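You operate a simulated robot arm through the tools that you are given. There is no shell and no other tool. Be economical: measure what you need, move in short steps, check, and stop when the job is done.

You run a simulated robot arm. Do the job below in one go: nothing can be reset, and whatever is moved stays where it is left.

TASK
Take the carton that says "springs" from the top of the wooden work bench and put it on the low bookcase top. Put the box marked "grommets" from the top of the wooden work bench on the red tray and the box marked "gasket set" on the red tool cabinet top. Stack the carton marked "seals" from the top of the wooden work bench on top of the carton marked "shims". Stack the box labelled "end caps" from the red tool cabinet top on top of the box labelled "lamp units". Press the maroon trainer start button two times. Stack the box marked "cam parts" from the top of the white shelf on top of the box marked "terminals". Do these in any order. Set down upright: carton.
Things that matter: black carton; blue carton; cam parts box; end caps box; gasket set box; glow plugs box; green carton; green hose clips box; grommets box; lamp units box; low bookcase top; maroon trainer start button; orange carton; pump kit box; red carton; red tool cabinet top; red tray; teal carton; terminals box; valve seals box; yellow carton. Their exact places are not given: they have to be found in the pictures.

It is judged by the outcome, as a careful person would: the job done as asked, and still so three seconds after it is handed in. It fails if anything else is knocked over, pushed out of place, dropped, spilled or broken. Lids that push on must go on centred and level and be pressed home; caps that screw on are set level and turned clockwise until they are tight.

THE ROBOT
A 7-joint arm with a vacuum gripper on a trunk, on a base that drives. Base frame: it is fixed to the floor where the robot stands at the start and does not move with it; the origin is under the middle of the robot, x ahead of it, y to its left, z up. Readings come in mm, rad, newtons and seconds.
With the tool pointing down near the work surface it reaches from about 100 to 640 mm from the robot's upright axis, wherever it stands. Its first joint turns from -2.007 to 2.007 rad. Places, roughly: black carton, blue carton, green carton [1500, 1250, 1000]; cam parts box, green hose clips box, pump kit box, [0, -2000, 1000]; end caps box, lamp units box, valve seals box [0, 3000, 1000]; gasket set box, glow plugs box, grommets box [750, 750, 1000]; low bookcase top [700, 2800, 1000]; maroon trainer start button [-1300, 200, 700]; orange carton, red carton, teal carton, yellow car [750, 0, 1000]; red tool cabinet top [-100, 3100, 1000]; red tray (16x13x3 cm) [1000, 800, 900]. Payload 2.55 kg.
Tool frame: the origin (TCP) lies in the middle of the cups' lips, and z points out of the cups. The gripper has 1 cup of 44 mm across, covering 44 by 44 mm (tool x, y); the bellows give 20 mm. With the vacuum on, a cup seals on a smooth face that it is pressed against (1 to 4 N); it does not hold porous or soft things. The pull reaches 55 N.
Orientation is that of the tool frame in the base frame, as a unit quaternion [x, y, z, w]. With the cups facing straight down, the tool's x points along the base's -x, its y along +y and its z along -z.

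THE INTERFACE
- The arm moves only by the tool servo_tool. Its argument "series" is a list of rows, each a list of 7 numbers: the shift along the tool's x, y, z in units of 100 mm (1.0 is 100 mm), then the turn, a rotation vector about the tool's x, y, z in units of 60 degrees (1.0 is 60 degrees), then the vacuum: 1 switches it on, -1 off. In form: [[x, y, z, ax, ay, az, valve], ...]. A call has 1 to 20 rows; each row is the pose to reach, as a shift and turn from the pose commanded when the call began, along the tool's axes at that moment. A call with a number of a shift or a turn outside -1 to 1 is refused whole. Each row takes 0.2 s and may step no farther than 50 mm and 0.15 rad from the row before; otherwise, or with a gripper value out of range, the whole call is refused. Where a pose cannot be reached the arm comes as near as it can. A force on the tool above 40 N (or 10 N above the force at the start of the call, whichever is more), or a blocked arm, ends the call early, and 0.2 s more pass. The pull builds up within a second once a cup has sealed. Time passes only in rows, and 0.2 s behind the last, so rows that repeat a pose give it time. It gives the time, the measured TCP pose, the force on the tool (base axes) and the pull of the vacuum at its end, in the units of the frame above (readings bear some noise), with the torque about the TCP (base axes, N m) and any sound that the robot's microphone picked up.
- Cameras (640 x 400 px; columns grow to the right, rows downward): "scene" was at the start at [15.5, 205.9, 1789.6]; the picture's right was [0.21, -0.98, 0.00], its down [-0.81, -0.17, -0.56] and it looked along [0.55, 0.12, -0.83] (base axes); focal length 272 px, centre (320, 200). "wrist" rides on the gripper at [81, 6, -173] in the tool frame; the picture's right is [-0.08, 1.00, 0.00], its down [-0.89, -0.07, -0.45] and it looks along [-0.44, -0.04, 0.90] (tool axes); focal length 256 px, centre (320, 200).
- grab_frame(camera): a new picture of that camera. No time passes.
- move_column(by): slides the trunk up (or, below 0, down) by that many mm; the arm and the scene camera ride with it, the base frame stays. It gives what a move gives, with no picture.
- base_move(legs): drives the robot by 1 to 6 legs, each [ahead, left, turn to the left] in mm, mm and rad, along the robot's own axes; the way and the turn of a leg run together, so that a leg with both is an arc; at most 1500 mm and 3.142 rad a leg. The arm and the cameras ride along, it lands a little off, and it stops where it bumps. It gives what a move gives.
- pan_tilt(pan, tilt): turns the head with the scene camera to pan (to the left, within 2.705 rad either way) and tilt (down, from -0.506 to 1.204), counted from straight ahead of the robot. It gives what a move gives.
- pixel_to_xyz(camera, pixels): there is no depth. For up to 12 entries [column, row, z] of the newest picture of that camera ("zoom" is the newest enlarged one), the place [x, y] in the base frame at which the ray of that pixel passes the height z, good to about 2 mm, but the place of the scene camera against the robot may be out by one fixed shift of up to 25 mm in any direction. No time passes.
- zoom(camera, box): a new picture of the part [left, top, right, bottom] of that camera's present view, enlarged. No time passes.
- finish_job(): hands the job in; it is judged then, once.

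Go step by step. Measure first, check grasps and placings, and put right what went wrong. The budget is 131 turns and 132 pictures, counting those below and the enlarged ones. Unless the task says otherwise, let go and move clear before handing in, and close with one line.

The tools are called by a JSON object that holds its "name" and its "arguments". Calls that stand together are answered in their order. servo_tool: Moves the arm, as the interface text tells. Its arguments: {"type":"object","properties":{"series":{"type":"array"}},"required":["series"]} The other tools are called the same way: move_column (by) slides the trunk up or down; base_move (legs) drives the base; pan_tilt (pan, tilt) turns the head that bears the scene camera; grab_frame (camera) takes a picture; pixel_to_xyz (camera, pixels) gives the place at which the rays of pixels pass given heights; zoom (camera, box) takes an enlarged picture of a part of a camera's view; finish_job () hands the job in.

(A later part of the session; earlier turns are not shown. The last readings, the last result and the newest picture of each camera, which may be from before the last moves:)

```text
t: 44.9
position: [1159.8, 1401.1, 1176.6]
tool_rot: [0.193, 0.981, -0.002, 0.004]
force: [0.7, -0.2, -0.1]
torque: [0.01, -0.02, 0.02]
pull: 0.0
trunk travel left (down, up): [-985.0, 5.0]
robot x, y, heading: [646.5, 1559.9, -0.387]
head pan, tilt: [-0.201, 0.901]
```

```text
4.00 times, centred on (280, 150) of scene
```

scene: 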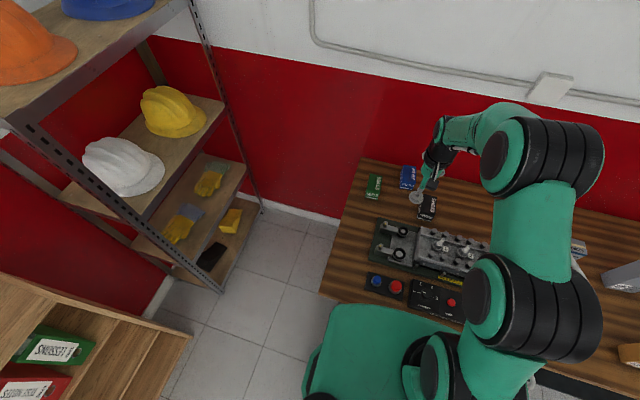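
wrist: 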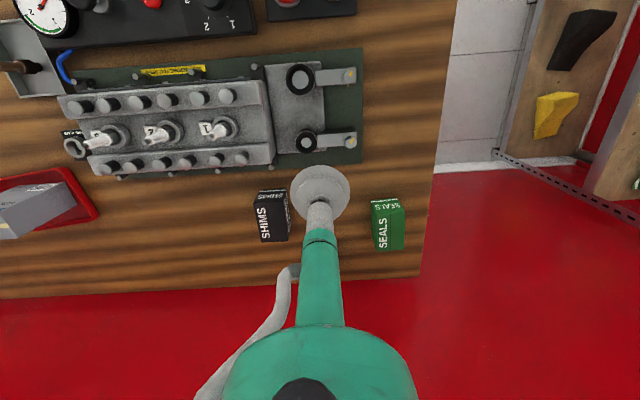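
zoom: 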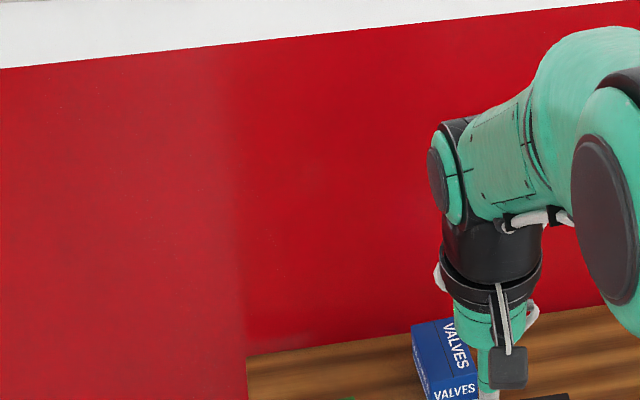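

Seals is ~780 mm and shims ~720 mm from the axis: too far from the front, so I need to reach from the bench's left end. I look left to see whether there is room between bench and rack.

{"name": "pan_tilt", "arguments": {"pan": 0.7, "tilt": 0.9}}

{"name": "grab_frame", "arguments": {"camera": "scene"}}

{"name": "pan_tilt", "arguments": {"pan": 1.5, "tilt": 0.9}}

{"name": "grab_frame", "arguments": {"camera": "scene"}}

```text
t: 46.1
position: [1161.5, 1402.1, 1177.2]
tool_rot: [0.193, 0.981, -0.001, 0.003]
force: [-1.0, -0.1, -0.6]
torque: [0.02, 0.01, 0.04]
pull: 0.1
trunk travel left (down, up): [-985.0, 5.0]
robot x, y, heading: [650.9, 1560.4, -0.392]
head pan, tilt: [0.7, 0.901]
```

```text
93 pictures are left
```

scene: 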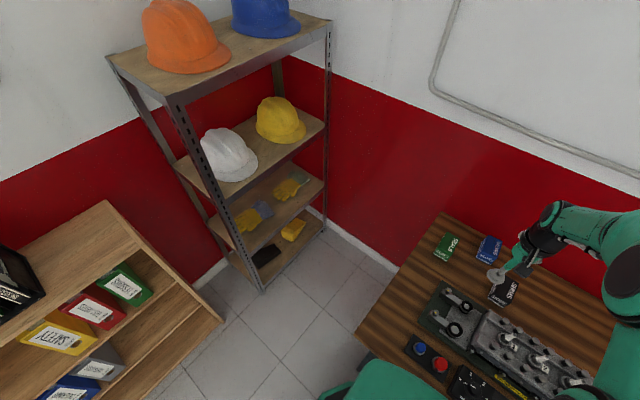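

```text
t: 47.2
position: [1160.8, 1401.3, 1176.3]
tool_rot: [0.192, 0.981, -0.002, 0.004]
force: [0.2, -0.1, 1.0]
torque: [0.0, 0.01, 0.0]
pull: 0.1
trunk travel left (down, up): [-985.0, 5.0]
robot x, y, heading: [649.4, 1558.6, -0.39]
head pan, tilt: [1.499, 0.901]
```

```text
92 pictures are left
```

scene: 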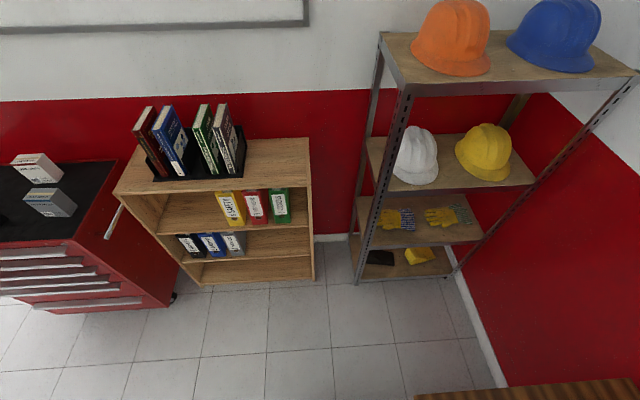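

The gap between bench end and rack looks large. I measure rack feet, bench end and bookcase here.

{"name": "pixel_to_xyz", "arguments": {"camera": "scene", "pixels": [[357, 285, 0], [455, 277, 0], [505, 387, 0], [415, 397, 850], [635, 378, 850], [205, 288, 0], [313, 280, 0], [113, 192, 850], [312, 185, 850], [308, 138, 850], [175, 298, 0], [270, 162, 850]]}}

{"name": "zoom", "arguments": {"camera": "scene", "box": [100, 90, 330, 290]}}

```text
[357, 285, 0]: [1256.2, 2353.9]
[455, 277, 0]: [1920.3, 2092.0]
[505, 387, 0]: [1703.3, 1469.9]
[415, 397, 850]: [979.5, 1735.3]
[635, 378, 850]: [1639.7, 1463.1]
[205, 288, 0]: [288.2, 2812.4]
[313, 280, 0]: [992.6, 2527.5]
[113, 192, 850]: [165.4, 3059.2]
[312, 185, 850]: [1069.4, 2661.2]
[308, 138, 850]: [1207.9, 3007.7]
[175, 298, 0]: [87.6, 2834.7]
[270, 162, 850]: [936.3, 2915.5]
```

```text
2.00 times, centred on (215, 190) of scene
```

zoom: 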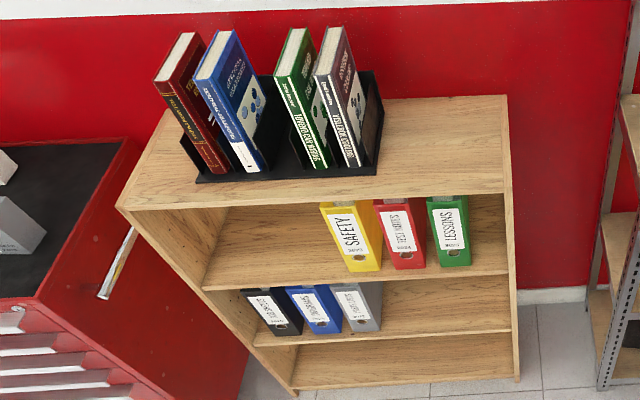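

The gap is ~677 mm (rack front u≈2655, bench end u≈1978) and fits the base. I back off, slide left past the bench end, turn right 90°, then slide in beside the end.

{"name": "base_move", "arguments": {"legs": [[-65, 0, 0], [0, 605, 0], [0, 0, -1.571]]}}

{"name": "pan_tilt", "arguments": {"pan": 1.2, "tilt": 0.9}}

{"name": "grab_frame", "arguments": {"camera": "scene"}}

```text
t: 55.0
position: [655.8, 1628.1, 1176.9]
tool_rot: [0.832, 0.554, -0.004, 0.002]
force: [-0.2, 0.6, 0.4]
torque: [0.02, 0.03, 0.0]
pull: 0.1
trunk travel left (down, up): [-985.0, 5.0]
robot x, y, heading: [816.5, 2138.6, -1.964]
head pan, tilt: [1.499, 0.901]
```

```text
t: 55.9
position: [655.9, 1629.2, 1176.1]
tool_rot: [0.832, 0.555, -0.004, 0.001]
force: [0.6, -0.8, -0.4]
torque: [0.01, -0.01, 0.0]
pull: 0.0
trunk travel left (down, up): [-985.0, 5.0]
robot x, y, heading: [813.6, 2139.5, -1.967]
head pan, tilt: [1.201, 0.901]
```

```text
90 pictures are left
```

scene: 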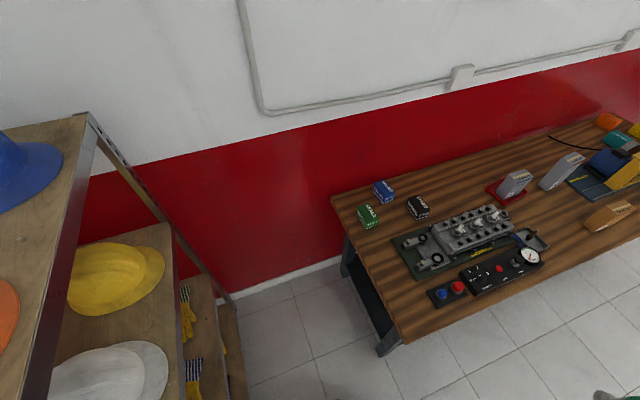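

The passage is clear. I slide in 735 mm (now leftwards) with the arm over the bench.

{"name": "base_move", "arguments": {"legs": [[0, 735, 0]]}}

{"name": "grab_frame", "arguments": {"camera": "wrist"}}

```text
t: 59.9
position: [1342.6, 1343.8, 1176.5]
tool_rot: [0.831, 0.556, -0.005, 0.002]
force: [-0.1, 0.6, 0.1]
torque: [0.04, -0.01, -0.03]
pull: 0.0
trunk travel left (down, up): [-985.0, 5.0]
robot x, y, heading: [1501.8, 1855.9, -1.962]
head pan, tilt: [1.201, 0.901]
```

```text
89 pictures are left
```

wrist: 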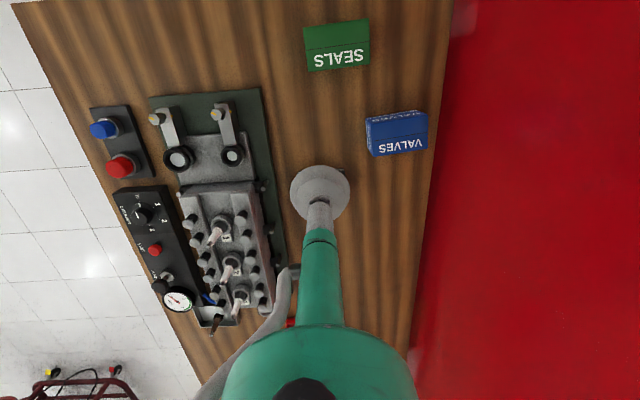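

I creep 45 mm closer to the bench end, then look at seals and shims closely.

{"name": "base_move", "arguments": {"legs": [[45, 0, 0]]}}

{"name": "zoom", "arguments": {"camera": "wrist", "box": [240, 0, 460, 180]}}

```text
t: 60.8
position: [1326.4, 1303.1, 1177.1]
tool_rot: [0.83, 0.557, -0.005, 0.003]
force: [0.0, 0.0, -0.5]
torque: [0.0, 0.02, 0.01]
pull: 0.0
trunk travel left (down, up): [-985.0, 5.0]
robot x, y, heading: [1486.2, 1813.7, -1.966]
head pan, tilt: [1.201, 0.901]
```

```text
2.22 times, centred on (350, 90) of wrist
```

zoom: 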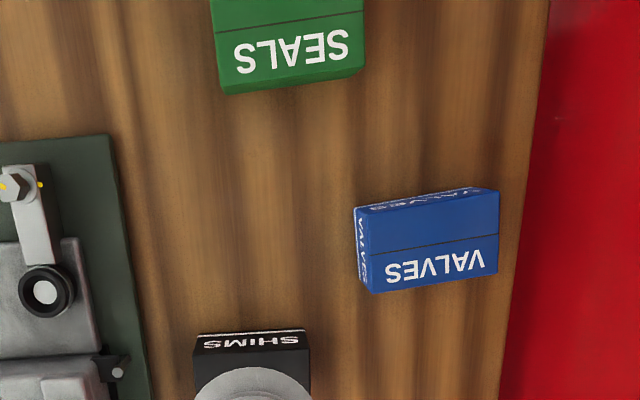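

I retract the tool ~155 mm and 35 mm left to be over seals.

{"name": "servo_tool", "arguments": {"series": [[0.4, 0.1, 0, 0, 0, 0, -1], [0.8, 0.2, 0, 0, 0, 0, -1], [1.0, 0.3, 0, 0, 0, 0, -1]]}}

{"name": "servo_tool", "arguments": {"series": [[0.25, 0.05, 0.2, 0, 0, 0, -1], [0.25, 0.05, 0.6, 0, 0, 0, -1], [0.25, 0.05, 1.0, 0, 0, 0, -1], [0.25, 0.05, 1.0, 0, 0, 0, -1]]}}

{"name": "grab_frame", "arguments": {"camera": "wrist"}}

```text
t: 61.6
position: [1393.0, 1383.4, 1175.5]
tool_rot: [0.83, 0.557, -0.004, 0.002]
force: [0.8, -0.4, -0.3]
torque: [0.0, 0.03, 0.01]
pull: 0.1
trunk travel left (down, up): [-985.0, 5.0]
robot x, y, heading: [1482.1, 1812.9, -1.96]
head pan, tilt: [1.201, 0.901]
```

```text
t: 62.6
position: [1405.2, 1405.1, 1074.2]
tool_rot: [0.831, 0.557, -0.004, 0.003]
force: [-0.5, -0.4, -1.0]
torque: [0.01, -0.01, 0.02]
pull: 0.0
trunk travel left (down, up): [-985.0, 5.0]
robot x, y, heading: [1480.3, 1815.4, -1.962]
head pan, tilt: [1.201, 0.901]
```

```text
87 pictures are left
```

wrist: 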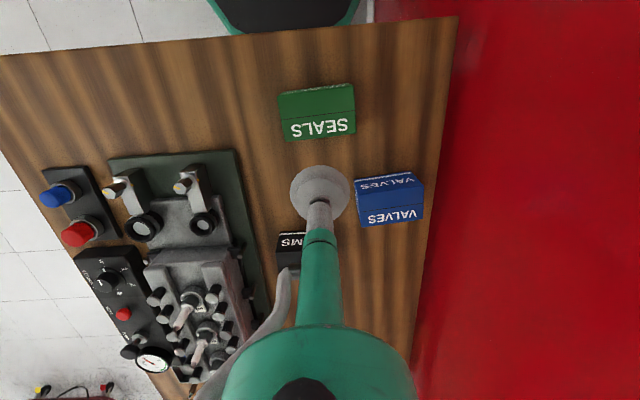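

{"name": "zoom", "arguments": {"camera": "wrist", "box": [240, 60, 440, 180]}}

```text
3.20 times, centred on (340, 120) of wrist
```

zoom: 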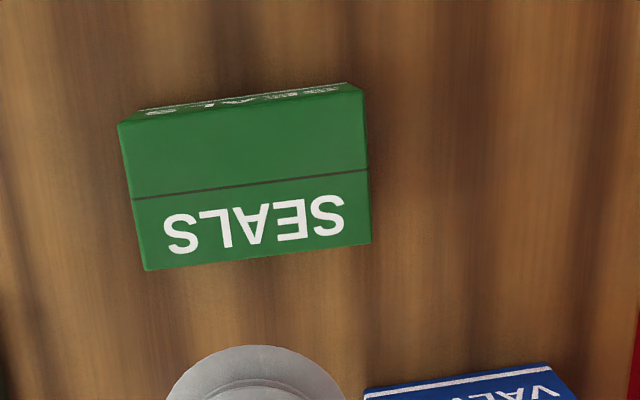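

{"name": "pixel_to_xyz", "arguments": {"camera": "zoom", "pixels": [[118, 125, 905], [364, 89, 905], [371, 243, 905], [146, 270, 905], [249, 181, 905], [249, 181, 925]]}}

```text
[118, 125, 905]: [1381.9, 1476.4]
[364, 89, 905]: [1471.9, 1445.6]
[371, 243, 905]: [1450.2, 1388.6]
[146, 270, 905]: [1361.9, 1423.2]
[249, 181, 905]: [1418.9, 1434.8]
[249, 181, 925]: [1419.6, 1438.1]
```

Seals centre ≈(1418,1434), long axis at −20°. I align over it and descend to ~z 930.

{"name": "servo_tool", "arguments": {"series": [[0.31, 0, 0.2, 0, 0, 0, -1], [0.31, 0, 0.6, 0, 0, 0, -1], [0.31, 0, 1.0, 0, 0, 0, -1], [0.31, 0, 1.0, 0, 0, 0, -1]]}}

{"name": "servo_tool", "arguments": {"series": [[0, 0, 0.4, 0, 0, 0, 1], [0, 0, 0.46, 0, 0, 0, 1], [0, 0, 0.5, 0, 0, 0, 1], [0, 0, 0.54, 0, 0, 0, 1], [0, 0, 0.57, 0, 0, 0, 1], [0, 0, 0.6, 0, 0, 0, 1], [0, 0, 0.63, 0, 0, 0, 1], [0, 0, 0.66, 0, 0, 0, 1], [0, 0, 0.69, 0, 0, 0, 1], [0, 0, 0.72, 0, 0, 0, 1], [0, 0, 0.72, 0, 0, 0, 1]]}}

```text
t: 63.6
position: [1417.0, 1432.0, 974.6]
tool_rot: [0.83, 0.557, -0.005, 0.002]
force: [0.3, 0.1, -0.4]
torque: [-0.02, -0.01, 0.02]
pull: 0.0
trunk travel left (down, up): [-985.0, 5.0]
robot x, y, heading: [1480.7, 1814.6, -1.959]
head pan, tilt: [1.201, 0.901]
```

```text
t: 65.8
position: [1416.1, 1431.1, 905.4]
tool_rot: [0.831, 0.557, -0.006, 0.004]
force: [-0.5, 5.7, 20.4]
torque: [0.29, -0.04, 0.02]
pull: 55.0
trunk travel left (down, up): [-985.0, 5.0]
robot x, y, heading: [1482.1, 1814.8, -1.955]
head pan, tilt: [1.201, 0.901]
stopped in row 11: the force on the tool passed its limit at 40 N (the readings are from after the stop); the commanded pose is now the measured one
```

Sealed. I lift seals and carry it toward shims, stopping short to look.

{"name": "servo_tool", "arguments": {"series": [[0, 0, -0.2, 0, 0, 0, 1], [0, 0, -0.6, 0, 0, 0, 1], [0, 0, -1.0, 0, 0, 0, 1], [0, 0, -1.0, 0, 0, 0, 1]]}}

{"name": "servo_tool", "arguments": {"series": [[-0.3, -0.1, -0.3, 0, 0, 0, 1], [-0.6, -0.2, -0.5, 0, 0, 0, 1], [-1.0, -0.3, -0.5, 0, 0, 0, 1], [-1.0, -0.3, -0.5, 0, 0, 0.075, 1]]}}

{"name": "grab_frame", "arguments": {"camera": "wrist"}}

```text
t: 66.8
position: [1416.0, 1429.6, 1003.4]
tool_rot: [0.831, 0.557, -0.006, 0.004]
force: [-0.3, -0.4, -2.8]
torque: [0.03, 0.0, -0.04]
pull: 55.1
trunk travel left (down, up): [-985.0, 5.0]
robot x, y, heading: [1484.1, 1812.3, -1.964]
head pan, tilt: [1.201, 0.901]
```

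```text
t: 67.8
position: [1351.7, 1349.5, 1056.2]
tool_rot: [0.851, 0.524, -0.005, 0.004]
force: [0.2, -0.1, -3.4]
torque: [-0.01, -0.02, -0.01]
pull: 54.6
trunk travel left (down, up): [-985.0, 5.0]
robot x, y, heading: [1483.2, 1815.5, -1.957]
head pan, tilt: [1.201, 0.901]
```

```text
85 pictures are left
```

wrist: 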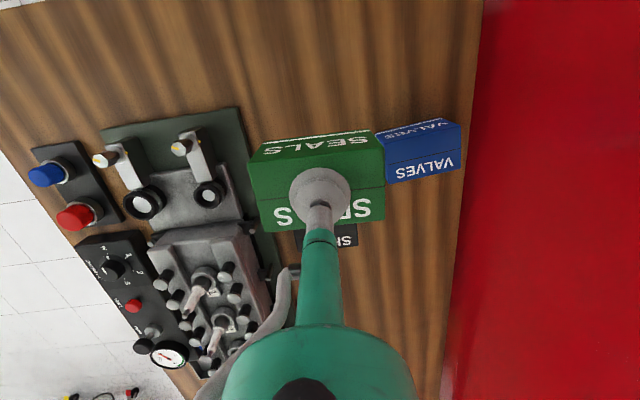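

I carry on to above shims (≈(1286,1230)).

{"name": "servo_tool", "arguments": {"series": [[-0.4, -0.02, 0, 0, 0, 0, 1], [-0.8, -0.04, 0, 0, 0, 0, 1], [-1.0, -0.05, 0, 0, 0, 0, 1]]}}

{"name": "servo_tool", "arguments": {"series": [[-0.3, 0, 0, 0, 0, 0, 1], [-0.36, 0, 0.2, 0, 0, 0, 1], [-0.36, 0, 0.5, 0, 0, 0, 1], [-0.36, 0, 0.5, 0, 0, 0, 1]]}}

{"name": "grab_frame", "arguments": {"camera": "wrist"}}

{"name": "pan_tilt", "arguments": {"pan": 0.4, "tilt": 0.9}}

{"name": "grab_frame", "arguments": {"camera": "scene"}}

```text
t: 68.6
position: [1302.0, 1262.3, 1056.5]
tool_rot: [0.852, 0.523, -0.006, 0.004]
force: [0.7, 0.4, -4.0]
torque: [0.01, 0.0, 0.01]
pull: 55.3
trunk travel left (down, up): [-985.0, 5.0]
robot x, y, heading: [1482.9, 1817.0, -1.96]
head pan, tilt: [1.201, 0.901]
```

```text
t: 69.6
position: [1284.2, 1230.3, 1008.2]
tool_rot: [0.852, 0.524, -0.007, 0.005]
force: [0.4, -0.2, -2.6]
torque: [0.02, -0.03, 0.01]
pull: 54.3
trunk travel left (down, up): [-985.0, 5.0]
robot x, y, heading: [1483.1, 1812.3, -1.96]
head pan, tilt: [1.201, 0.901]
```

```text
84 pictures are left
```

wrist: 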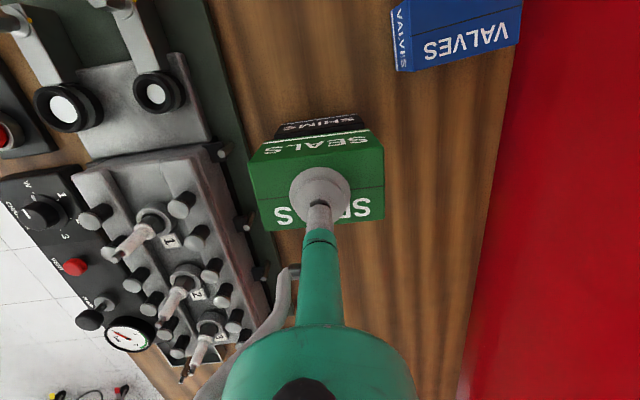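

```text
t: 70.7
position: [1285.5, 1229.8, 1008.8]
tool_rot: [0.852, 0.524, -0.006, 0.004]
force: [-1.0, 0.5, -3.5]
torque: [-0.03, 0.02, -0.02]
pull: 54.7
trunk travel left (down, up): [-985.0, 5.0]
robot x, y, heading: [1481.1, 1814.5, -1.962]
head pan, tilt: [0.4, 0.901]
```

```text
83 pictures are left
```

scene: 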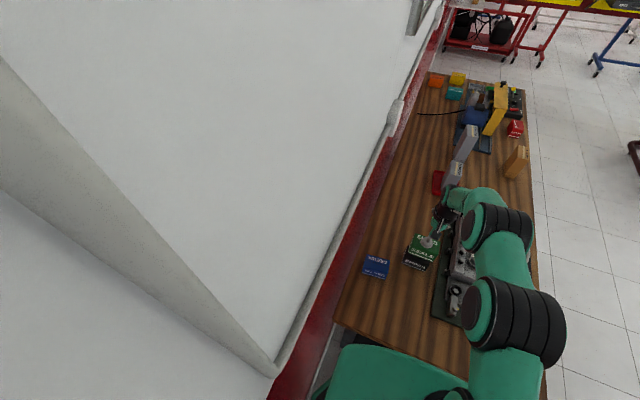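

Looks well aligned. I descend to just above contact and zoom.

{"name": "servo_tool", "arguments": {"series": [[0, 0, 0.2, 0, 0, 0, 1], [0, 0, 0.34, 0, 0, 0, 1], [0, 0, 0.34, 0, 0, 0, 1]]}}

{"name": "zoom", "arguments": {"camera": "wrist", "box": [220, 80, 420, 260]}}

{"name": "zoom", "arguments": {"camera": "scene", "box": [380, 200, 480, 300]}}

```text
t: 71.5
position: [1285.5, 1229.4, 973.6]
tool_rot: [0.852, 0.524, -0.006, 0.004]
force: [-0.2, -0.9, -3.2]
torque: [-0.04, 0.02, 0.02]
pull: 54.6
trunk travel left (down, up): [-985.0, 5.0]
robot x, y, heading: [1481.1, 1814.5, -1.958]
head pan, tilt: [0.4, 0.901]
```

```text
2.22 times, centred on (320, 170) of wrist
```

zoom: 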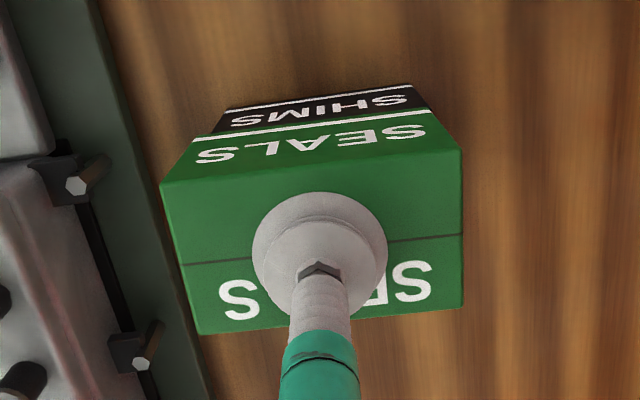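

```text
4.00 times, centred on (430, 250) of scene
```

zoom: 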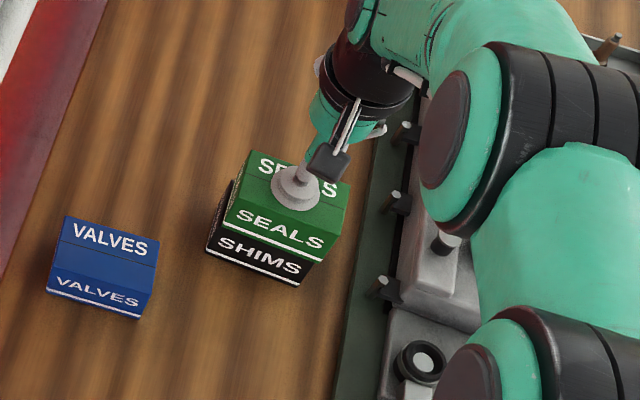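

Aligned within a few mm. I lower until contact.

{"name": "servo_tool", "arguments": {"series": [[0, 0, 0.04, 0, 0, 0, 1], [0, 0, 0.07, 0, 0, 0, 1], [0, 0, 0.09, 0, 0, 0, 1], [0, 0, 0.11, 0, 0, 0, 1], [0, 0, 0.11, 0, 0, 0, 1]]}}

```text
t: 72.7
position: [1284.9, 1228.4, 967.8]
tool_rot: [0.852, 0.523, -0.011, 0.009]
force: [1.0, 2.2, 30.4]
torque: [0.43, -0.01, 0.03]
pull: 55.1
trunk travel left (down, up): [-985.0, 5.0]
robot x, y, heading: [1479.1, 1817.4, -1.959]
head pan, tilt: [0.4, 0.901]
```

Contact made. I ease off, release, and lift.

{"name": "servo_tool", "arguments": {"series": [[0, 0, -0.04, 0, 0, 0, 1], [0, 0, -0.04, 0, 0, 0, -1], [0, 0, -0.04, 0, 0, 0, -1], [0, 0, -0.04, 0, 0, 0, -1], [0, 0, -0.04, 0, 0, 0, -1], [0, 0, -0.2, 0, 0, 0, -1], [0, 0, -0.6, 0, 0, 0, -1], [0, 0, -1.0, 0, 0, 0, -1], [0, 0, -1.0, 0, 0, 0, -1]]}}

{"name": "zoom", "arguments": {"camera": "scene", "box": [360, 200, 480, 300]}}

{"name": "grab_frame", "arguments": {"camera": "wrist"}}

```text
t: 74.7
position: [1284.2, 1230.1, 1062.2]
tool_rot: [0.852, 0.524, -0.005, 0.004]
force: [0.2, -0.5, -0.1]
torque: [0.03, -0.02, -0.01]
pull: 0.0
trunk travel left (down, up): [-985.0, 5.0]
robot x, y, heading: [1482.6, 1811.3, -1.957]
head pan, tilt: [0.4, 0.901]
```

```text
4.00 times, centred on (420, 250) of scene
```

zoom: 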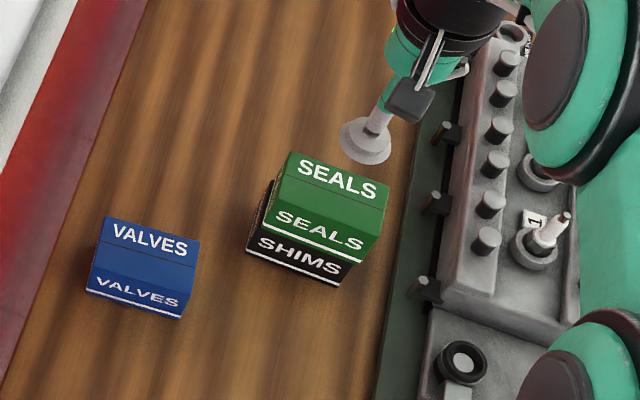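

```text
79 pictures are left
```

wrist: 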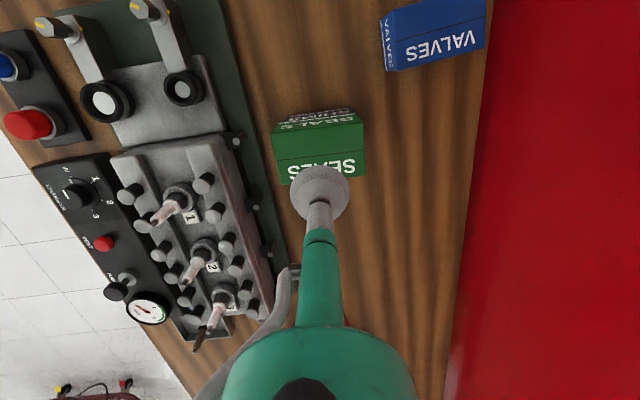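

Seals stands on shims. I raise and retract the tool, then drive out and along the bench front to the gasket box.

{"name": "servo_tool", "arguments": {"series": [[0.2, 0, -0.4, 0, 0, 0, -1], [0.6, 0, -0.7, 0, 0, -0.075, -1], [1.0, 0, -1.0, 0, 0, -0.075, -1]]}}

{"name": "base_move", "arguments": {"legs": [[-30, 0, 0], [0, -745, 0], [0, 0, 1.571], [0, -1370, 0]]}}

{"name": "grab_frame", "arguments": {"camera": "wrist"}}

```text
t: 75.5
position: [1332.3, 1324.2, 1161.4]
tool_rot: [0.831, 0.557, -0.006, 0.004]
force: [-1.2, -0.4, 0.6]
torque: [-0.05, 0.03, 0.01]
pull: 0.1
trunk travel left (down, up): [-985.0, 5.0]
robot x, y, heading: [1483.3, 1815.8, -1.956]
head pan, tilt: [0.4, 0.901]
```

```text
t: 90.3
position: [765.4, 712.7, 1160.4]
tool_rot: [0.198, 0.98, -0.002, 0.007]
force: [-0.2, 0.3, 0.2]
torque: [-0.04, 0.01, 0.01]
pull: 0.1
trunk travel left (down, up): [-985.0, 5.0]
robot x, y, heading: [273.2, 872.5, -0.397]
head pan, tilt: [0.4, 0.901]
```

```text
78 pictures are left
```

wrist: 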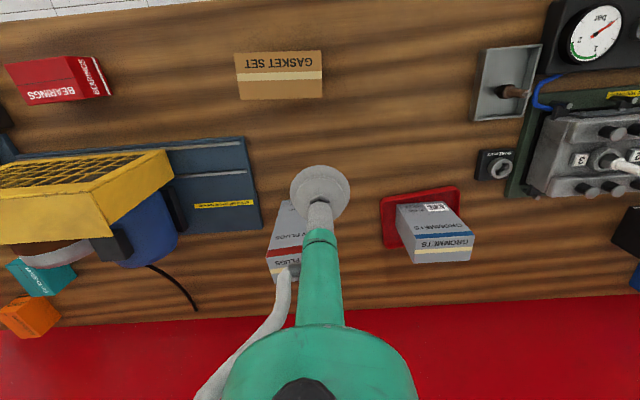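

Gasket top at (235,53)–(322,98). I measure.

{"name": "pixel_to_xyz", "arguments": {"camera": "wrist", "pixels": [[236, 54, 970], [322, 50, 970], [322, 98, 970], [239, 100, 970], [280, 75, 970]]}}

```text
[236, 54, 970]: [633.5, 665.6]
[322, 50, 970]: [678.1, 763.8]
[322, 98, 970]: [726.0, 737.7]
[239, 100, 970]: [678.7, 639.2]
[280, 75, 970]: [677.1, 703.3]
```

{"name": "servo_tool", "arguments": {"series": [[0.35, -0.2, 0, 0, 0, 0, -1], [0.7, -0.4, 0, 0, 0, 0, -1], [0.75, -0.44, 0.3, 0, 0, 0, -1], [0.75, -0.44, 0.7, 0, 0, 0, -1], [0.75, -0.44, 1.0, 0, 0, 0, -1], [0.75, -0.44, 1.0, 0, 0, 0, -1]]}}

{"name": "servo_tool", "arguments": {"series": [[0, 0, 0.4, 0, 0, 0, -1], [0, 0, 0.65, 0, 0, 0, -1], [0, 0, 0.65, 0, 0, 0, -1]]}}

{"name": "grab_frame", "arguments": {"camera": "wrist"}}

```text
t: 91.7
position: [681.6, 699.4, 1060.0]
tool_rot: [0.199, 0.98, -0.002, 0.008]
force: [-0.6, -0.7, -1.1]
torque: [-0.02, -0.04, -0.01]
pull: 0.0
trunk travel left (down, up): [-985.0, 5.0]
robot x, y, heading: [272.2, 872.2, -0.398]
head pan, tilt: [0.4, 0.901]
```

```text
t: 92.5
position: [683.0, 700.8, 995.7]
tool_rot: [0.199, 0.98, -0.001, 0.008]
force: [-0.5, -0.2, 0.2]
torque: [0.0, 0.03, -0.01]
pull: 0.1
trunk travel left (down, up): [-985.0, 5.0]
robot x, y, heading: [271.0, 868.8, -0.397]
head pan, tilt: [0.4, 0.901]
```

```text
77 pictures are left
```

wrist: 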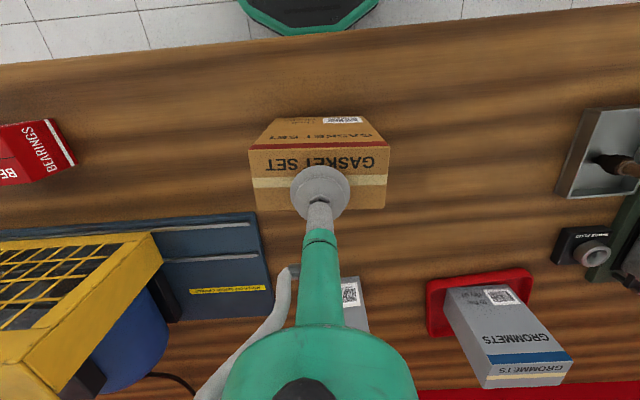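

Centred. I descend onto it with vacuum.

{"name": "servo_tool", "arguments": {"series": [[0, 0, 0.14, 0, 0, 0, 1], [0, 0, 0.18, 0, 0, 0, 1], [0, 0, 0.21, 0, 0, 0, 1], [0, 0, 0.24, 0, 0, 0, 1], [0, 0, 0.27, 0, 0, 0, 1], [0, 0, 0.3, 0, 0, 0, 1]]}}

{"name": "servo_tool", "arguments": {"series": [[0, 0, 0, 0, 0, 0, 1], [0, 0, -0.2, 0, 0, 0, 1], [0, 0, -0.6, 0, 0, 0, 1], [0, 0, -1.0, 0, 0, 0, 1], [0, 0, -1.0, 0, 0, 0, 1]]}}

{"name": "grab_frame", "arguments": {"camera": "wrist"}}

```text
t: 93.4
position: [684.2, 699.4, 976.4]
tool_rot: [0.199, 0.98, -0.002, 0.012]
force: [-4.5, 2.2, 18.3]
torque: [0.19, 0.39, -0.02]
pull: 54.9
trunk travel left (down, up): [-985.0, 5.0]
robot x, y, heading: [274.7, 866.1, -0.399]
head pan, tilt: [0.4, 0.901]
stopped in row 4: the force on the tool passed its limit at 40 N (the readings are from after the stop); the commanded pose is now the measured one
```

```text
t: 94.6
position: [682.6, 698.4, 1075.6]
tool_rot: [0.198, 0.98, -0.002, 0.01]
force: [-0.9, 0.1, -1.5]
torque: [0.06, 0.07, -0.03]
pull: 55.1
trunk travel left (down, up): [-985.0, 5.0]
robot x, y, heading: [274.9, 873.6, -0.397]
head pan, tilt: [0.4, 0.901]
```

```text
76 pictures are left
```

wrist: 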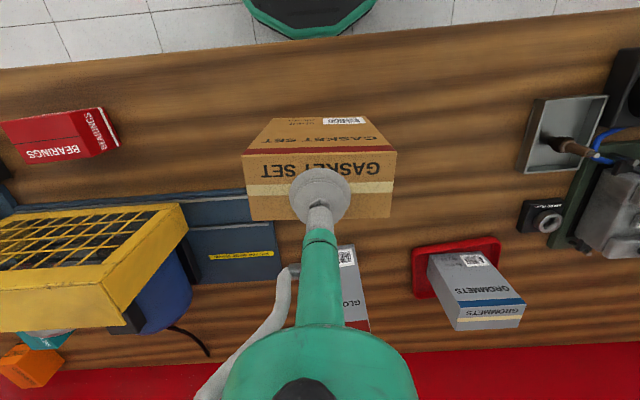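

Held. I raise it a bit more and drive: back off, turn left, and go toward the red cabinet, stopping well short to look.

{"name": "servo_tool", "arguments": {"series": [[0.2, 0, -0.4, 0, 0, 0, 1], [0.4, 0, -0.8, 0, 0, 0, 1], [0.5, 0, -1.0, 0, 0, 0, 1]]}}

{"name": "base_move", "arguments": {"legs": [[-300, 0, 0], [0, 0, 1.571], [600, 900, 0], [500, 0, 0]]}}

{"name": "pan_tilt", "arguments": {"pan": 0.0, "tilt": 0.7}}

{"name": "grab_frame", "arguments": {"camera": "scene"}}

{"name": "grab_frame", "arguments": {"camera": "wrist"}}

```text
t: 95.4
position: [634.8, 719.6, 1175.2]
tool_rot: [0.199, 0.98, -0.002, 0.011]
force: [0.1, -0.2, -2.1]
torque: [0.04, 0.03, 0.03]
pull: 54.7
trunk travel left (down, up): [-985.0, 5.0]
robot x, y, heading: [271.0, 870.8, -0.401]
head pan, tilt: [0.4, 0.901]
```

```text
t: 108.9
position: [-258.7, 2713.9, 1174.0]
tool_rot: [-0.553, 0.833, 0.006, 0.009]
force: [0.3, 0.8, -1.8]
torque: [-0.05, 0.02, 0.0]
pull: 54.2
trunk travel left (down, up): [-985.0, 5.0]
robot x, y, heading: [-407.5, 2347.6, 1.169]
head pan, tilt: [0.4, 0.901]
```

```text
t: 109.8
position: [-257.7, 2713.0, 1173.4]
tool_rot: [-0.553, 0.833, 0.005, 0.009]
force: [-0.3, 0.6, -2.0]
torque: [-0.05, 0.0, -0.01]
pull: 54.6
trunk travel left (down, up): [-985.0, 5.0]
robot x, y, heading: [-408.3, 2351.6, 1.169]
head pan, tilt: [0.0, 0.7]
```

```text
75 pictures are left
```

scene: 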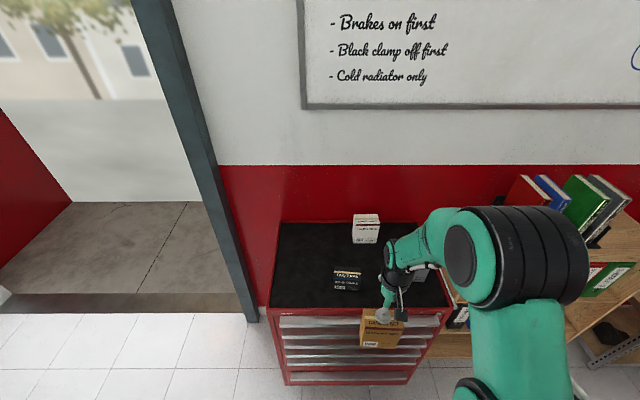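

```text
74 pictures are left
```

wrist: 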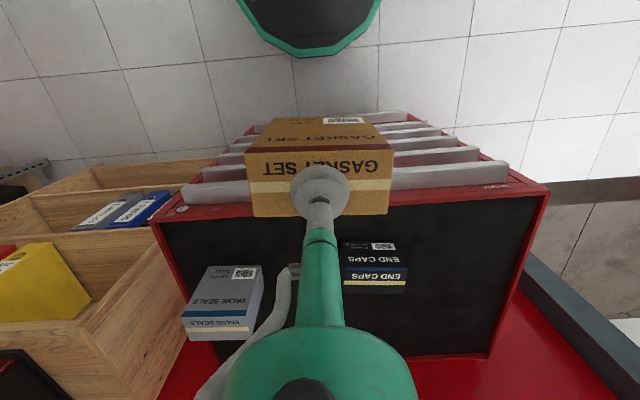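

Cabinet top shows END CAPS (375,265), VALVE SEALS (222,300) and a white box behind the arm (scene (365,228)). I zoom to read and measure.

{"name": "zoom", "arguments": {"camera": "scene", "box": [260, 190, 470, 330]}}

{"name": "pixel_to_xyz", "arguments": {"camera": "wrist", "pixels": [[160, 218, 850], [548, 188, 850], [480, 356, 850], [160, 218, 900], [548, 188, 900], [345, 270, 900], [406, 267, 900], [345, 292, 900], [403, 292, 900], [182, 318, 920], [262, 312, 920], [375, 265, 850]]}}

```text
2.86 times, centred on (365, 260) of scene
```

zoom: 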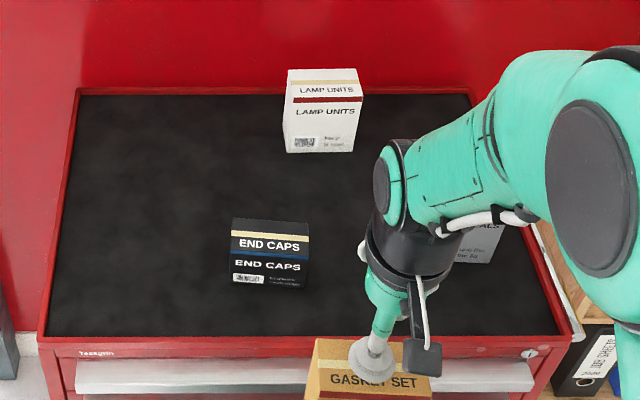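

```text
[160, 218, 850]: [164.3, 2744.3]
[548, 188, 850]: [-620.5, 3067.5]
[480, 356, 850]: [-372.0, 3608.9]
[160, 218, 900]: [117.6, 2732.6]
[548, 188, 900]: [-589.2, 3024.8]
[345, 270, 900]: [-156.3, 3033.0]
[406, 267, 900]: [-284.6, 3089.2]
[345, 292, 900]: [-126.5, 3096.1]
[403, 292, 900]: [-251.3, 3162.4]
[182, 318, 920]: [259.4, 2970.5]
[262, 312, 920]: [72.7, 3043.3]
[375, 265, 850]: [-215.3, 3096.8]
```

I raise the load 60 mm, shift the base left 180 mm (toward the free left part of the mat), and look again to triangulate heights.

{"name": "servo_tool", "arguments": {"series": [[0, 0, -0.3, 0, 0, 0, 1], [0, 0, -0.6, 0, 0, 0, 1], [0, 0, -0.6, 0, 0, 0, 1]]}}

{"name": "base_move", "arguments": {"legs": [[0, 180, 0]]}}

{"name": "grab_frame", "arguments": {"camera": "wrist"}}

{"name": "zoom", "arguments": {"camera": "wrist", "box": [120, 140, 440, 340]}}

```text
t: 110.6
position: [-258.4, 2713.2, 1233.8]
tool_rot: [-0.552, 0.834, 0.006, 0.009]
force: [-0.6, 1.1, -1.8]
torque: [-0.05, 0.02, -0.02]
pull: 54.5
trunk travel left (down, up): [-985.0, 5.0]
robot x, y, heading: [-408.0, 2352.7, 1.175]
head pan, tilt: [0.0, 0.7]
```

```text
t: 112.1
position: [-422.0, 2783.1, 1233.6]
tool_rot: [-0.552, 0.834, 0.006, 0.009]
force: [-0.4, 0.1, -2.4]
torque: [-0.03, 0.0, 0.0]
pull: 54.9
trunk travel left (down, up): [-985.0, 5.0]
robot x, y, heading: [-573.0, 2424.7, 1.164]
head pan, tilt: [0.0, 0.7]
```

```text
72 pictures are left
```

wrist: 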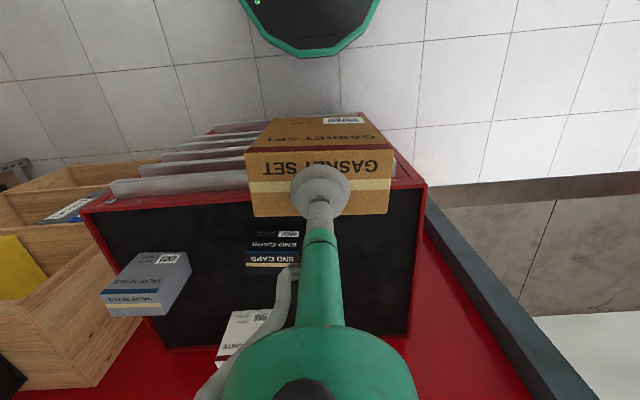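

```text
2.00 times, centred on (280, 240) of wrist
```

zoom: 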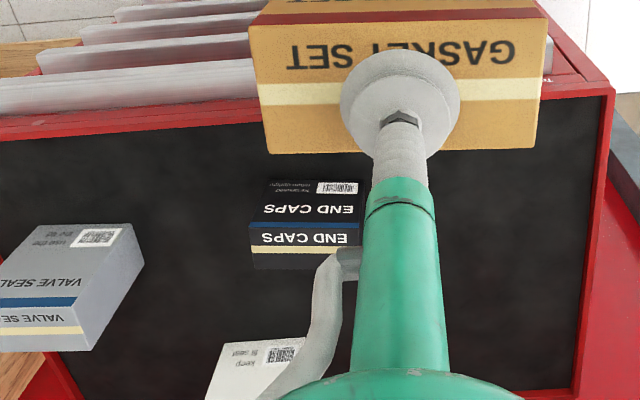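

{"name": "pixel_to_xyz", "arguments": {"camera": "wrist", "pixels": [[244, 252.5, 900], [300.5, 253, 900], [244, 252.5, 950], [300.5, 253, 950], [244, 252.5, 1000], [300.5, 253, 1000], [427, 187, 900], [427, 187, 950], [408, 335, 950], [79, 212, 950]]}}

```text
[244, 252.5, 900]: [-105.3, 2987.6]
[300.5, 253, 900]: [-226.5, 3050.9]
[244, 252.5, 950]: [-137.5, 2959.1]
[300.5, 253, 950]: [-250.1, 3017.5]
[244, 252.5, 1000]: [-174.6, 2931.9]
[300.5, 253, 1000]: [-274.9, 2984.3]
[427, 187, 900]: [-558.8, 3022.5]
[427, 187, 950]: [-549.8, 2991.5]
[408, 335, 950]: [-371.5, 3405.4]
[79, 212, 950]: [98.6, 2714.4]
```

End caps top is ≈1025 and the mat ≈945. The free left part of the mat is centred near u=2700, n=−1512. I drive 130 ahead and 60 left, then extend 157 mm.

{"name": "base_move", "arguments": {"legs": [[130, 60, 0.012]]}}

{"name": "servo_tool", "arguments": {"series": [[-0.4, 0, 0, 0, 0, 0, 1], [-0.8, 0, 0, 0, 0, 0, 1], [-1.0, 0, 0, 0, 0, 0, 1]]}}

{"name": "servo_tool", "arguments": {"series": [[-0.3, 0, 0.2, 0, 0, 0, 1], [-0.55, 0, 0.5, 0, 0, 0, 1], [-0.55, 0, 0.9, 0, 0, 0, 1], [-0.55, 0, 0.9, 0, 0, 0, 1]]}}

{"name": "grab_frame", "arguments": {"camera": "wrist"}}

{"name": "grab_frame", "arguments": {"camera": "scene"}}

```text
t: 113.5
position: [-433.1, 2925.3, 1234.8]
tool_rot: [-0.557, 0.83, 0.006, 0.009]
force: [0.2, -0.6, -1.3]
torque: [0.0, 0.0, -0.01]
pull: 54.7
trunk travel left (down, up): [-985.0, 5.0]
robot x, y, heading: [-578.5, 2565.4, 1.18]
head pan, tilt: [0.0, 0.7]
```

```text
t: 114.3
position: [-394.0, 3020.1, 1234.5]
tool_rot: [-0.557, 0.831, 0.005, 0.008]
force: [-0.3, -0.5, -1.8]
torque: [-0.04, -0.03, -0.03]
pull: 54.9
trunk travel left (down, up): [-985.0, 5.0]
robot x, y, heading: [-576.0, 2565.2, 1.178]
head pan, tilt: [0.0, 0.7]
```

```text
t: 115.3
position: [-371.6, 3072.0, 1147.2]
tool_rot: [-0.557, 0.83, 0.007, 0.009]
force: [0.4, 0.2, -2.7]
torque: [-0.03, -0.01, -0.01]
pull: 54.5
trunk travel left (down, up): [-985.0, 5.0]
robot x, y, heading: [-581.0, 2569.4, 1.177]
head pan, tilt: [0.0, 0.7]
```

```text
70 pictures are left
```

wrist: 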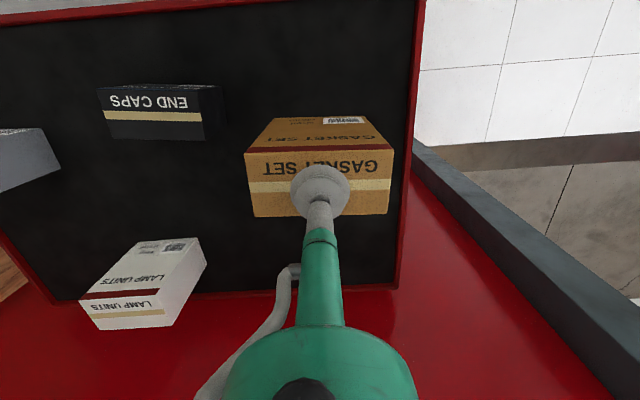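

```text
69 pictures are left
```

scene: 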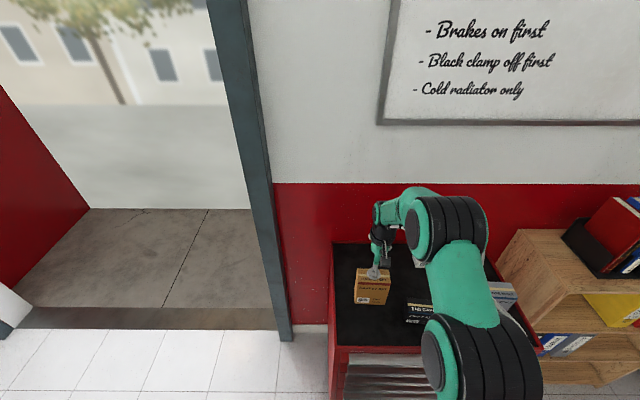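

Position looks clear. I lower to near contact and then in small steps.

{"name": "servo_tool", "arguments": {"series": [[0, 0, 0.3, 0, 0, 0, 1], [0, 0, 0.58, 0, 0, 0, 1], [0, 0, 0.62, 0, 0, 0, 1], [0, 0, 0.65, 0, 0, 0, 1], [0, 0, 0.68, 0, 0, 0, 1]]}}

{"name": "grab_frame", "arguments": {"camera": "wrist"}}

```text
t: 116.3
position: [-369.4, 3078.7, 1089.3]
tool_rot: [-0.556, 0.831, 0.011, 0.015]
force: [-1.3, -5.8, 19.2]
torque: [-0.5, 0.34, 0.0]
pull: 54.9
trunk travel left (down, up): [-985.0, 5.0]
robot x, y, heading: [-579.1, 2563.3, 1.18]
head pan, tilt: [0.0, 0.7]
stopped in row 5: the force on the tool passed its limit at 40 N (the readings are from after the stop); the commanded pose is now the measured one
```

```text
68 pictures are left
```

wrist: 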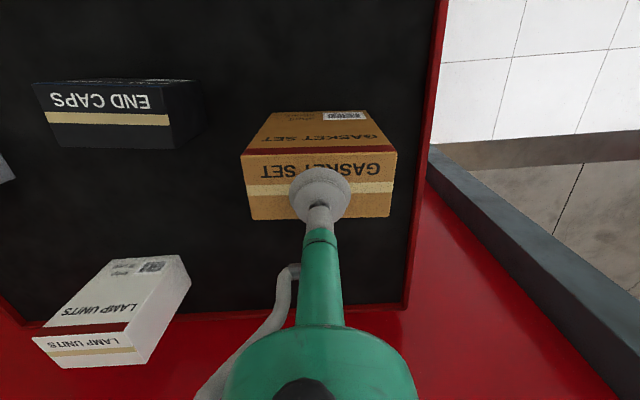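

Contact at z≈1089 (mat ≈963). I ease off, release and lift.

{"name": "servo_tool", "arguments": {"series": [[0, 0, -0.01, 0, 0, 0, 1], [0, 0, -0.01, 0, 0, 0, -1], [0, 0, -0.01, 0, 0, 0, -1], [0, 0, -0.01, 0, 0, 0, -1], [0, 0, -0.01, 0, 0, 0, -1], [0, 0, -0.2, 0, 0, 0, -1], [0, 0, -0.6, 0, 0, 0, -1], [0, 0, -1.0, 0, 0, 0, -1], [0, 0, -1.0, 0, 0, 0, -1]]}}

{"name": "grab_frame", "arguments": {"camera": "wrist"}}

```text
t: 118.3
position: [-372.6, 3076.1, 1184.8]
tool_rot: [-0.557, 0.83, 0.01, 0.014]
force: [0.7, 0.1, 0.0]
torque: [-0.02, -0.03, 0.0]
pull: 0.0
trunk travel left (down, up): [-985.0, 5.0]
robot x, y, heading: [-578.6, 2559.9, 1.18]
head pan, tilt: [0.0, 0.7]
```

```text
67 pictures are left
```

wrist: 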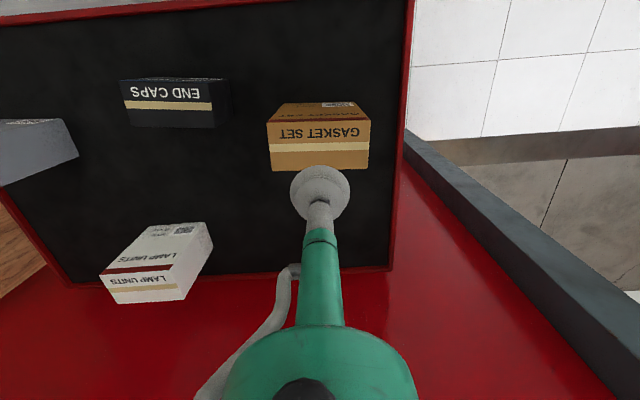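

Gasket set stands on the cabinet. I level the tool (≈2° tilt accrued) and zoom on end caps and lamp units.

{"name": "servo_tool", "arguments": {"series": [[0, 0, -0.2, 0, 0.033, 0, -1], [0, 0, -0.3, 0, 0.033, 0, -1], [0, 0, -0.3, 0, 0.033, 0, -1]]}}

{"name": "zoom", "arguments": {"camera": "wrist", "box": [80, 60, 280, 320]}}

```text
t: 119.2
position: [-372.0, 3074.3, 1215.7]
tool_rot: [-0.556, 0.831, 0.0, -0.001]
force: [0.1, -0.1, 0.6]
torque: [-0.03, 0.0, -0.03]
pull: 0.1
trunk travel left (down, up): [-985.0, 5.0]
robot x, y, heading: [-576.7, 2563.6, 1.177]
head pan, tilt: [0.0, 0.7]
```

```text
1.54 times, centred on (180, 190) of wrist
```

zoom: 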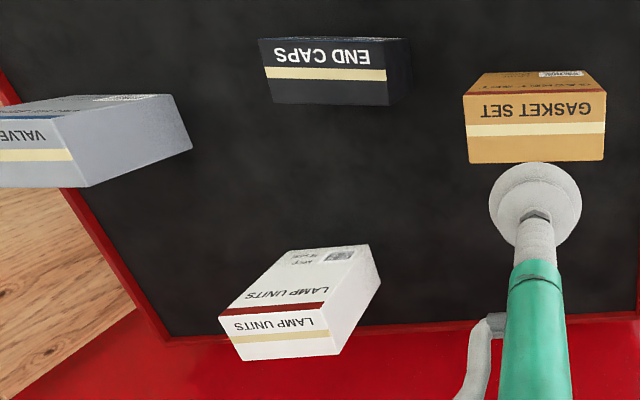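

{"name": "pixel_to_xyz", "arguments": {"camera": "zoom", "pixels": [[259, 43, 1025], [382, 42, 1025], [390, 105, 1025], [270, 103, 1025], [219, 316, 1060], [329, 314, 1060], [341, 355, 1060], [235, 361, 1060], [219, 316, 1090], [329, 314, 1090], [341, 355, 1090], [235, 361, 1090]]}}

```text
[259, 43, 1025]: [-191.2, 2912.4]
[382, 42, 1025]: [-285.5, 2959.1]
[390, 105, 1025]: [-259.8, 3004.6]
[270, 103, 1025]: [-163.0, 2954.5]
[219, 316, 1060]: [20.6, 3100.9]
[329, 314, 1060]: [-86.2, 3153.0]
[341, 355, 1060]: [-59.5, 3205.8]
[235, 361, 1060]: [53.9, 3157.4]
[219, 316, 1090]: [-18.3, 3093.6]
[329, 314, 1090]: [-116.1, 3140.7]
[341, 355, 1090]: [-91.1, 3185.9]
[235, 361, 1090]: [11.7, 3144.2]
```

End caps centre ≈(-225,2958) at z 1025; lamp units top ≈1090 at ≈(-53,3141). I move the base right 264 and ahead 60 so both are in reach, then retract over end caps.

{"name": "base_move", "arguments": {"legs": [[0, -264, 0], [60, 0, 0]]}}

{"name": "servo_tool", "arguments": {"series": [[0.4, 0.2, 0, 0, 0, 0, -1], [0.8, 0.4, 0, 0, 0, 0, -1], [1.0, 0.6, 0, 0, 0, 0, -1], [1.0, 0.7, 0, 0, 0, 0, -1]]}}

{"name": "grab_frame", "arguments": {"camera": "wrist"}}

```text
t: 121.6
position: [-104.4, 3027.7, 1216.1]
tool_rot: [-0.556, 0.831, 0.0, 0.001]
force: [-0.7, -0.2, -0.6]
torque: [-0.02, 0.01, 0.03]
pull: 0.0
trunk travel left (down, up): [-985.0, 5.0]
robot x, y, heading: [-310.9, 2521.9, 1.18]
head pan, tilt: [0.0, 0.7]
```

```text
t: 122.6
position: [-208.6, 2963.1, 1217.0]
tool_rot: [-0.557, 0.83, 0.0, 0.0]
force: [0.5, -0.8, -1.2]
torque: [0.01, -0.03, -0.02]
pull: 0.0
trunk travel left (down, up): [-985.0, 5.0]
robot x, y, heading: [-314.6, 2521.0, 1.178]
head pan, tilt: [0.0, 0.7]
```

```text
65 pictures are left
```

wrist: 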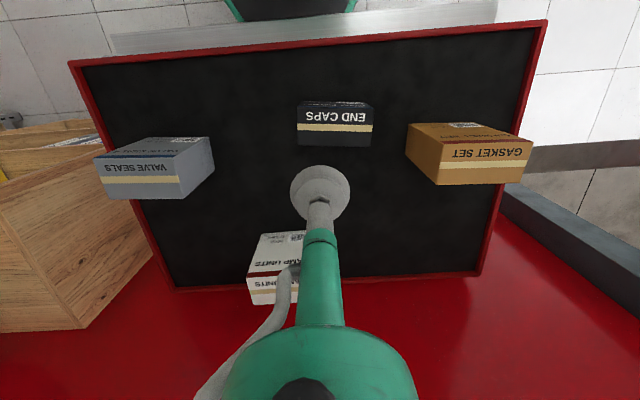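

{"name": "zoom", "arguments": {"camera": "wrist", "box": [230, 80, 430, 320]}}

{"name": "pixel_to_xyz", "arguments": {"camera": "wrist", "pixels": [[298, 108, 1025], [373, 105, 1025], [372, 146, 1025], [299, 145, 1025], [248, 277, 1090], [252.5, 305, 1090], [248, 277, 1080], [252.5, 305, 1080], [280, 21, 0], [280, 21, 100], [280, 21, 200], [300, 45, 920]]}}

```text
1.67 times, centred on (330, 200) of wrist
```

zoom: 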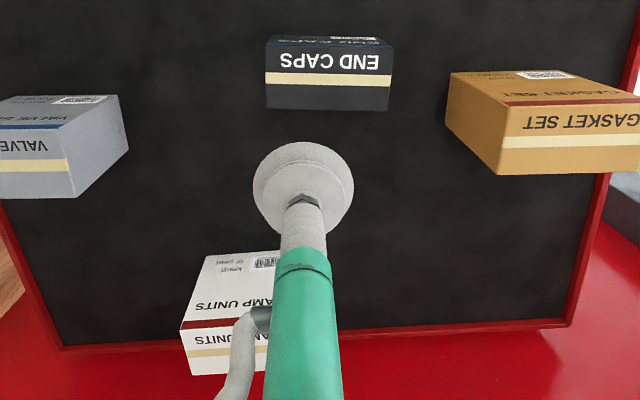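

```text
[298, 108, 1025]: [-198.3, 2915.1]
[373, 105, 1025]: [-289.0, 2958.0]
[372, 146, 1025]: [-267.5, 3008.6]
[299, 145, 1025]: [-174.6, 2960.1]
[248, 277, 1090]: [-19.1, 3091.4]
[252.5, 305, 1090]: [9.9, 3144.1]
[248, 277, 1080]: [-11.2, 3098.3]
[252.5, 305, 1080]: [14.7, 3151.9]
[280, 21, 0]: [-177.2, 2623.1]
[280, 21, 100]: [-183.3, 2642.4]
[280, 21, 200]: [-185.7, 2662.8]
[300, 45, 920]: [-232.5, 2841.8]
```

Lamp top z=1090 is confirmed, centre ≈(-53,3141), which is 672 mm from the axis. I test empty whether the arm can reach it at z≈1217 before picking.

{"name": "servo_tool", "arguments": {"series": [[-0.4, -0.2, 0, 0, 0, 0, -1], [-0.8, -0.4, 0, 0, 0, 0, -1], [-1.0, -0.7, 0, 0, 0, 0, -1]]}}

{"name": "servo_tool", "arguments": {"series": [[-0.4, -0.05, 0, 0, 0, 0, -1], [-0.8, -0.05, 0, 0, 0, 0, -1], [-1.0, -0.05, 0, 0, 0, 0, -1], [-1.0, -0.05, 0, 0, 0, 0, -1]]}}

{"name": "servo_tool", "arguments": {"series": [[-0.24, 0, 0.2, 0, 0, 0, -1], [-0.24, 0, 0.4, 0, 0, 0, -1], [-0.24, 0, 0.4, 0, 0, 0, -1]]}}

{"name": "grab_frame", "arguments": {"camera": "wrist"}}

```text
t: 123.4
position: [-101.6, 3027.9, 1215.1]
tool_rot: [-0.557, 0.831, 0.001, -0.001]
force: [-0.4, -1.4, 0.6]
torque: [-0.01, 0.03, 0.0]
pull: 0.0
trunk travel left (down, up): [-985.0, 5.0]
robot x, y, heading: [-315.0, 2516.5, 1.176]
head pan, tilt: [0.0, 0.7]
```

```text
t: 124.4
position: [-79.6, 3072.4, 1188.4]
tool_rot: [-0.556, 0.831, -0.001, -0.001]
force: [0.1, 0.4, 0.1]
torque: [-0.03, 0.01, -0.05]
pull: 0.0
out of reach, approached as far as the arm can: row 1, 2, 3, 4
trunk travel left (down, up): [-985.0, 5.0]
robot x, y, heading: [-310.7, 2521.4, 1.18]
head pan, tilt: [0.0, 0.7]
```

```text
t: 125.2
position: [-71.8, 3094.3, 1149.8]
tool_rot: [-0.556, 0.831, 0.0, 0.0]
force: [0.3, 0.1, 0.6]
torque: [-0.01, 0.0, 0.05]
pull: 0.1
out of reach, approached as far as the arm can: row 1
trunk travel left (down, up): [-985.0, 5.0]
robot x, y, heading: [-309.8, 2517.9, 1.181]
head pan, tilt: [0.0, 0.7]
```

```text
63 pictures are left
```

wrist: 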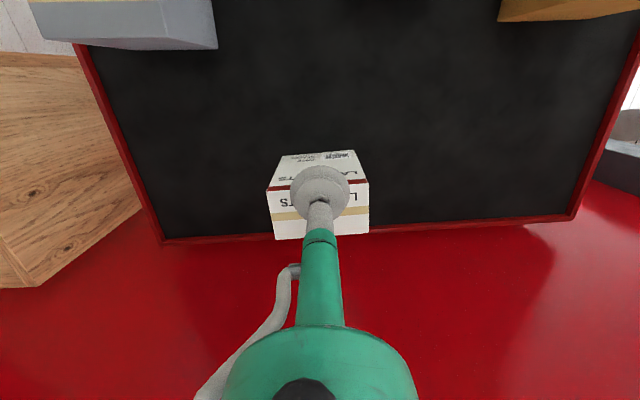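

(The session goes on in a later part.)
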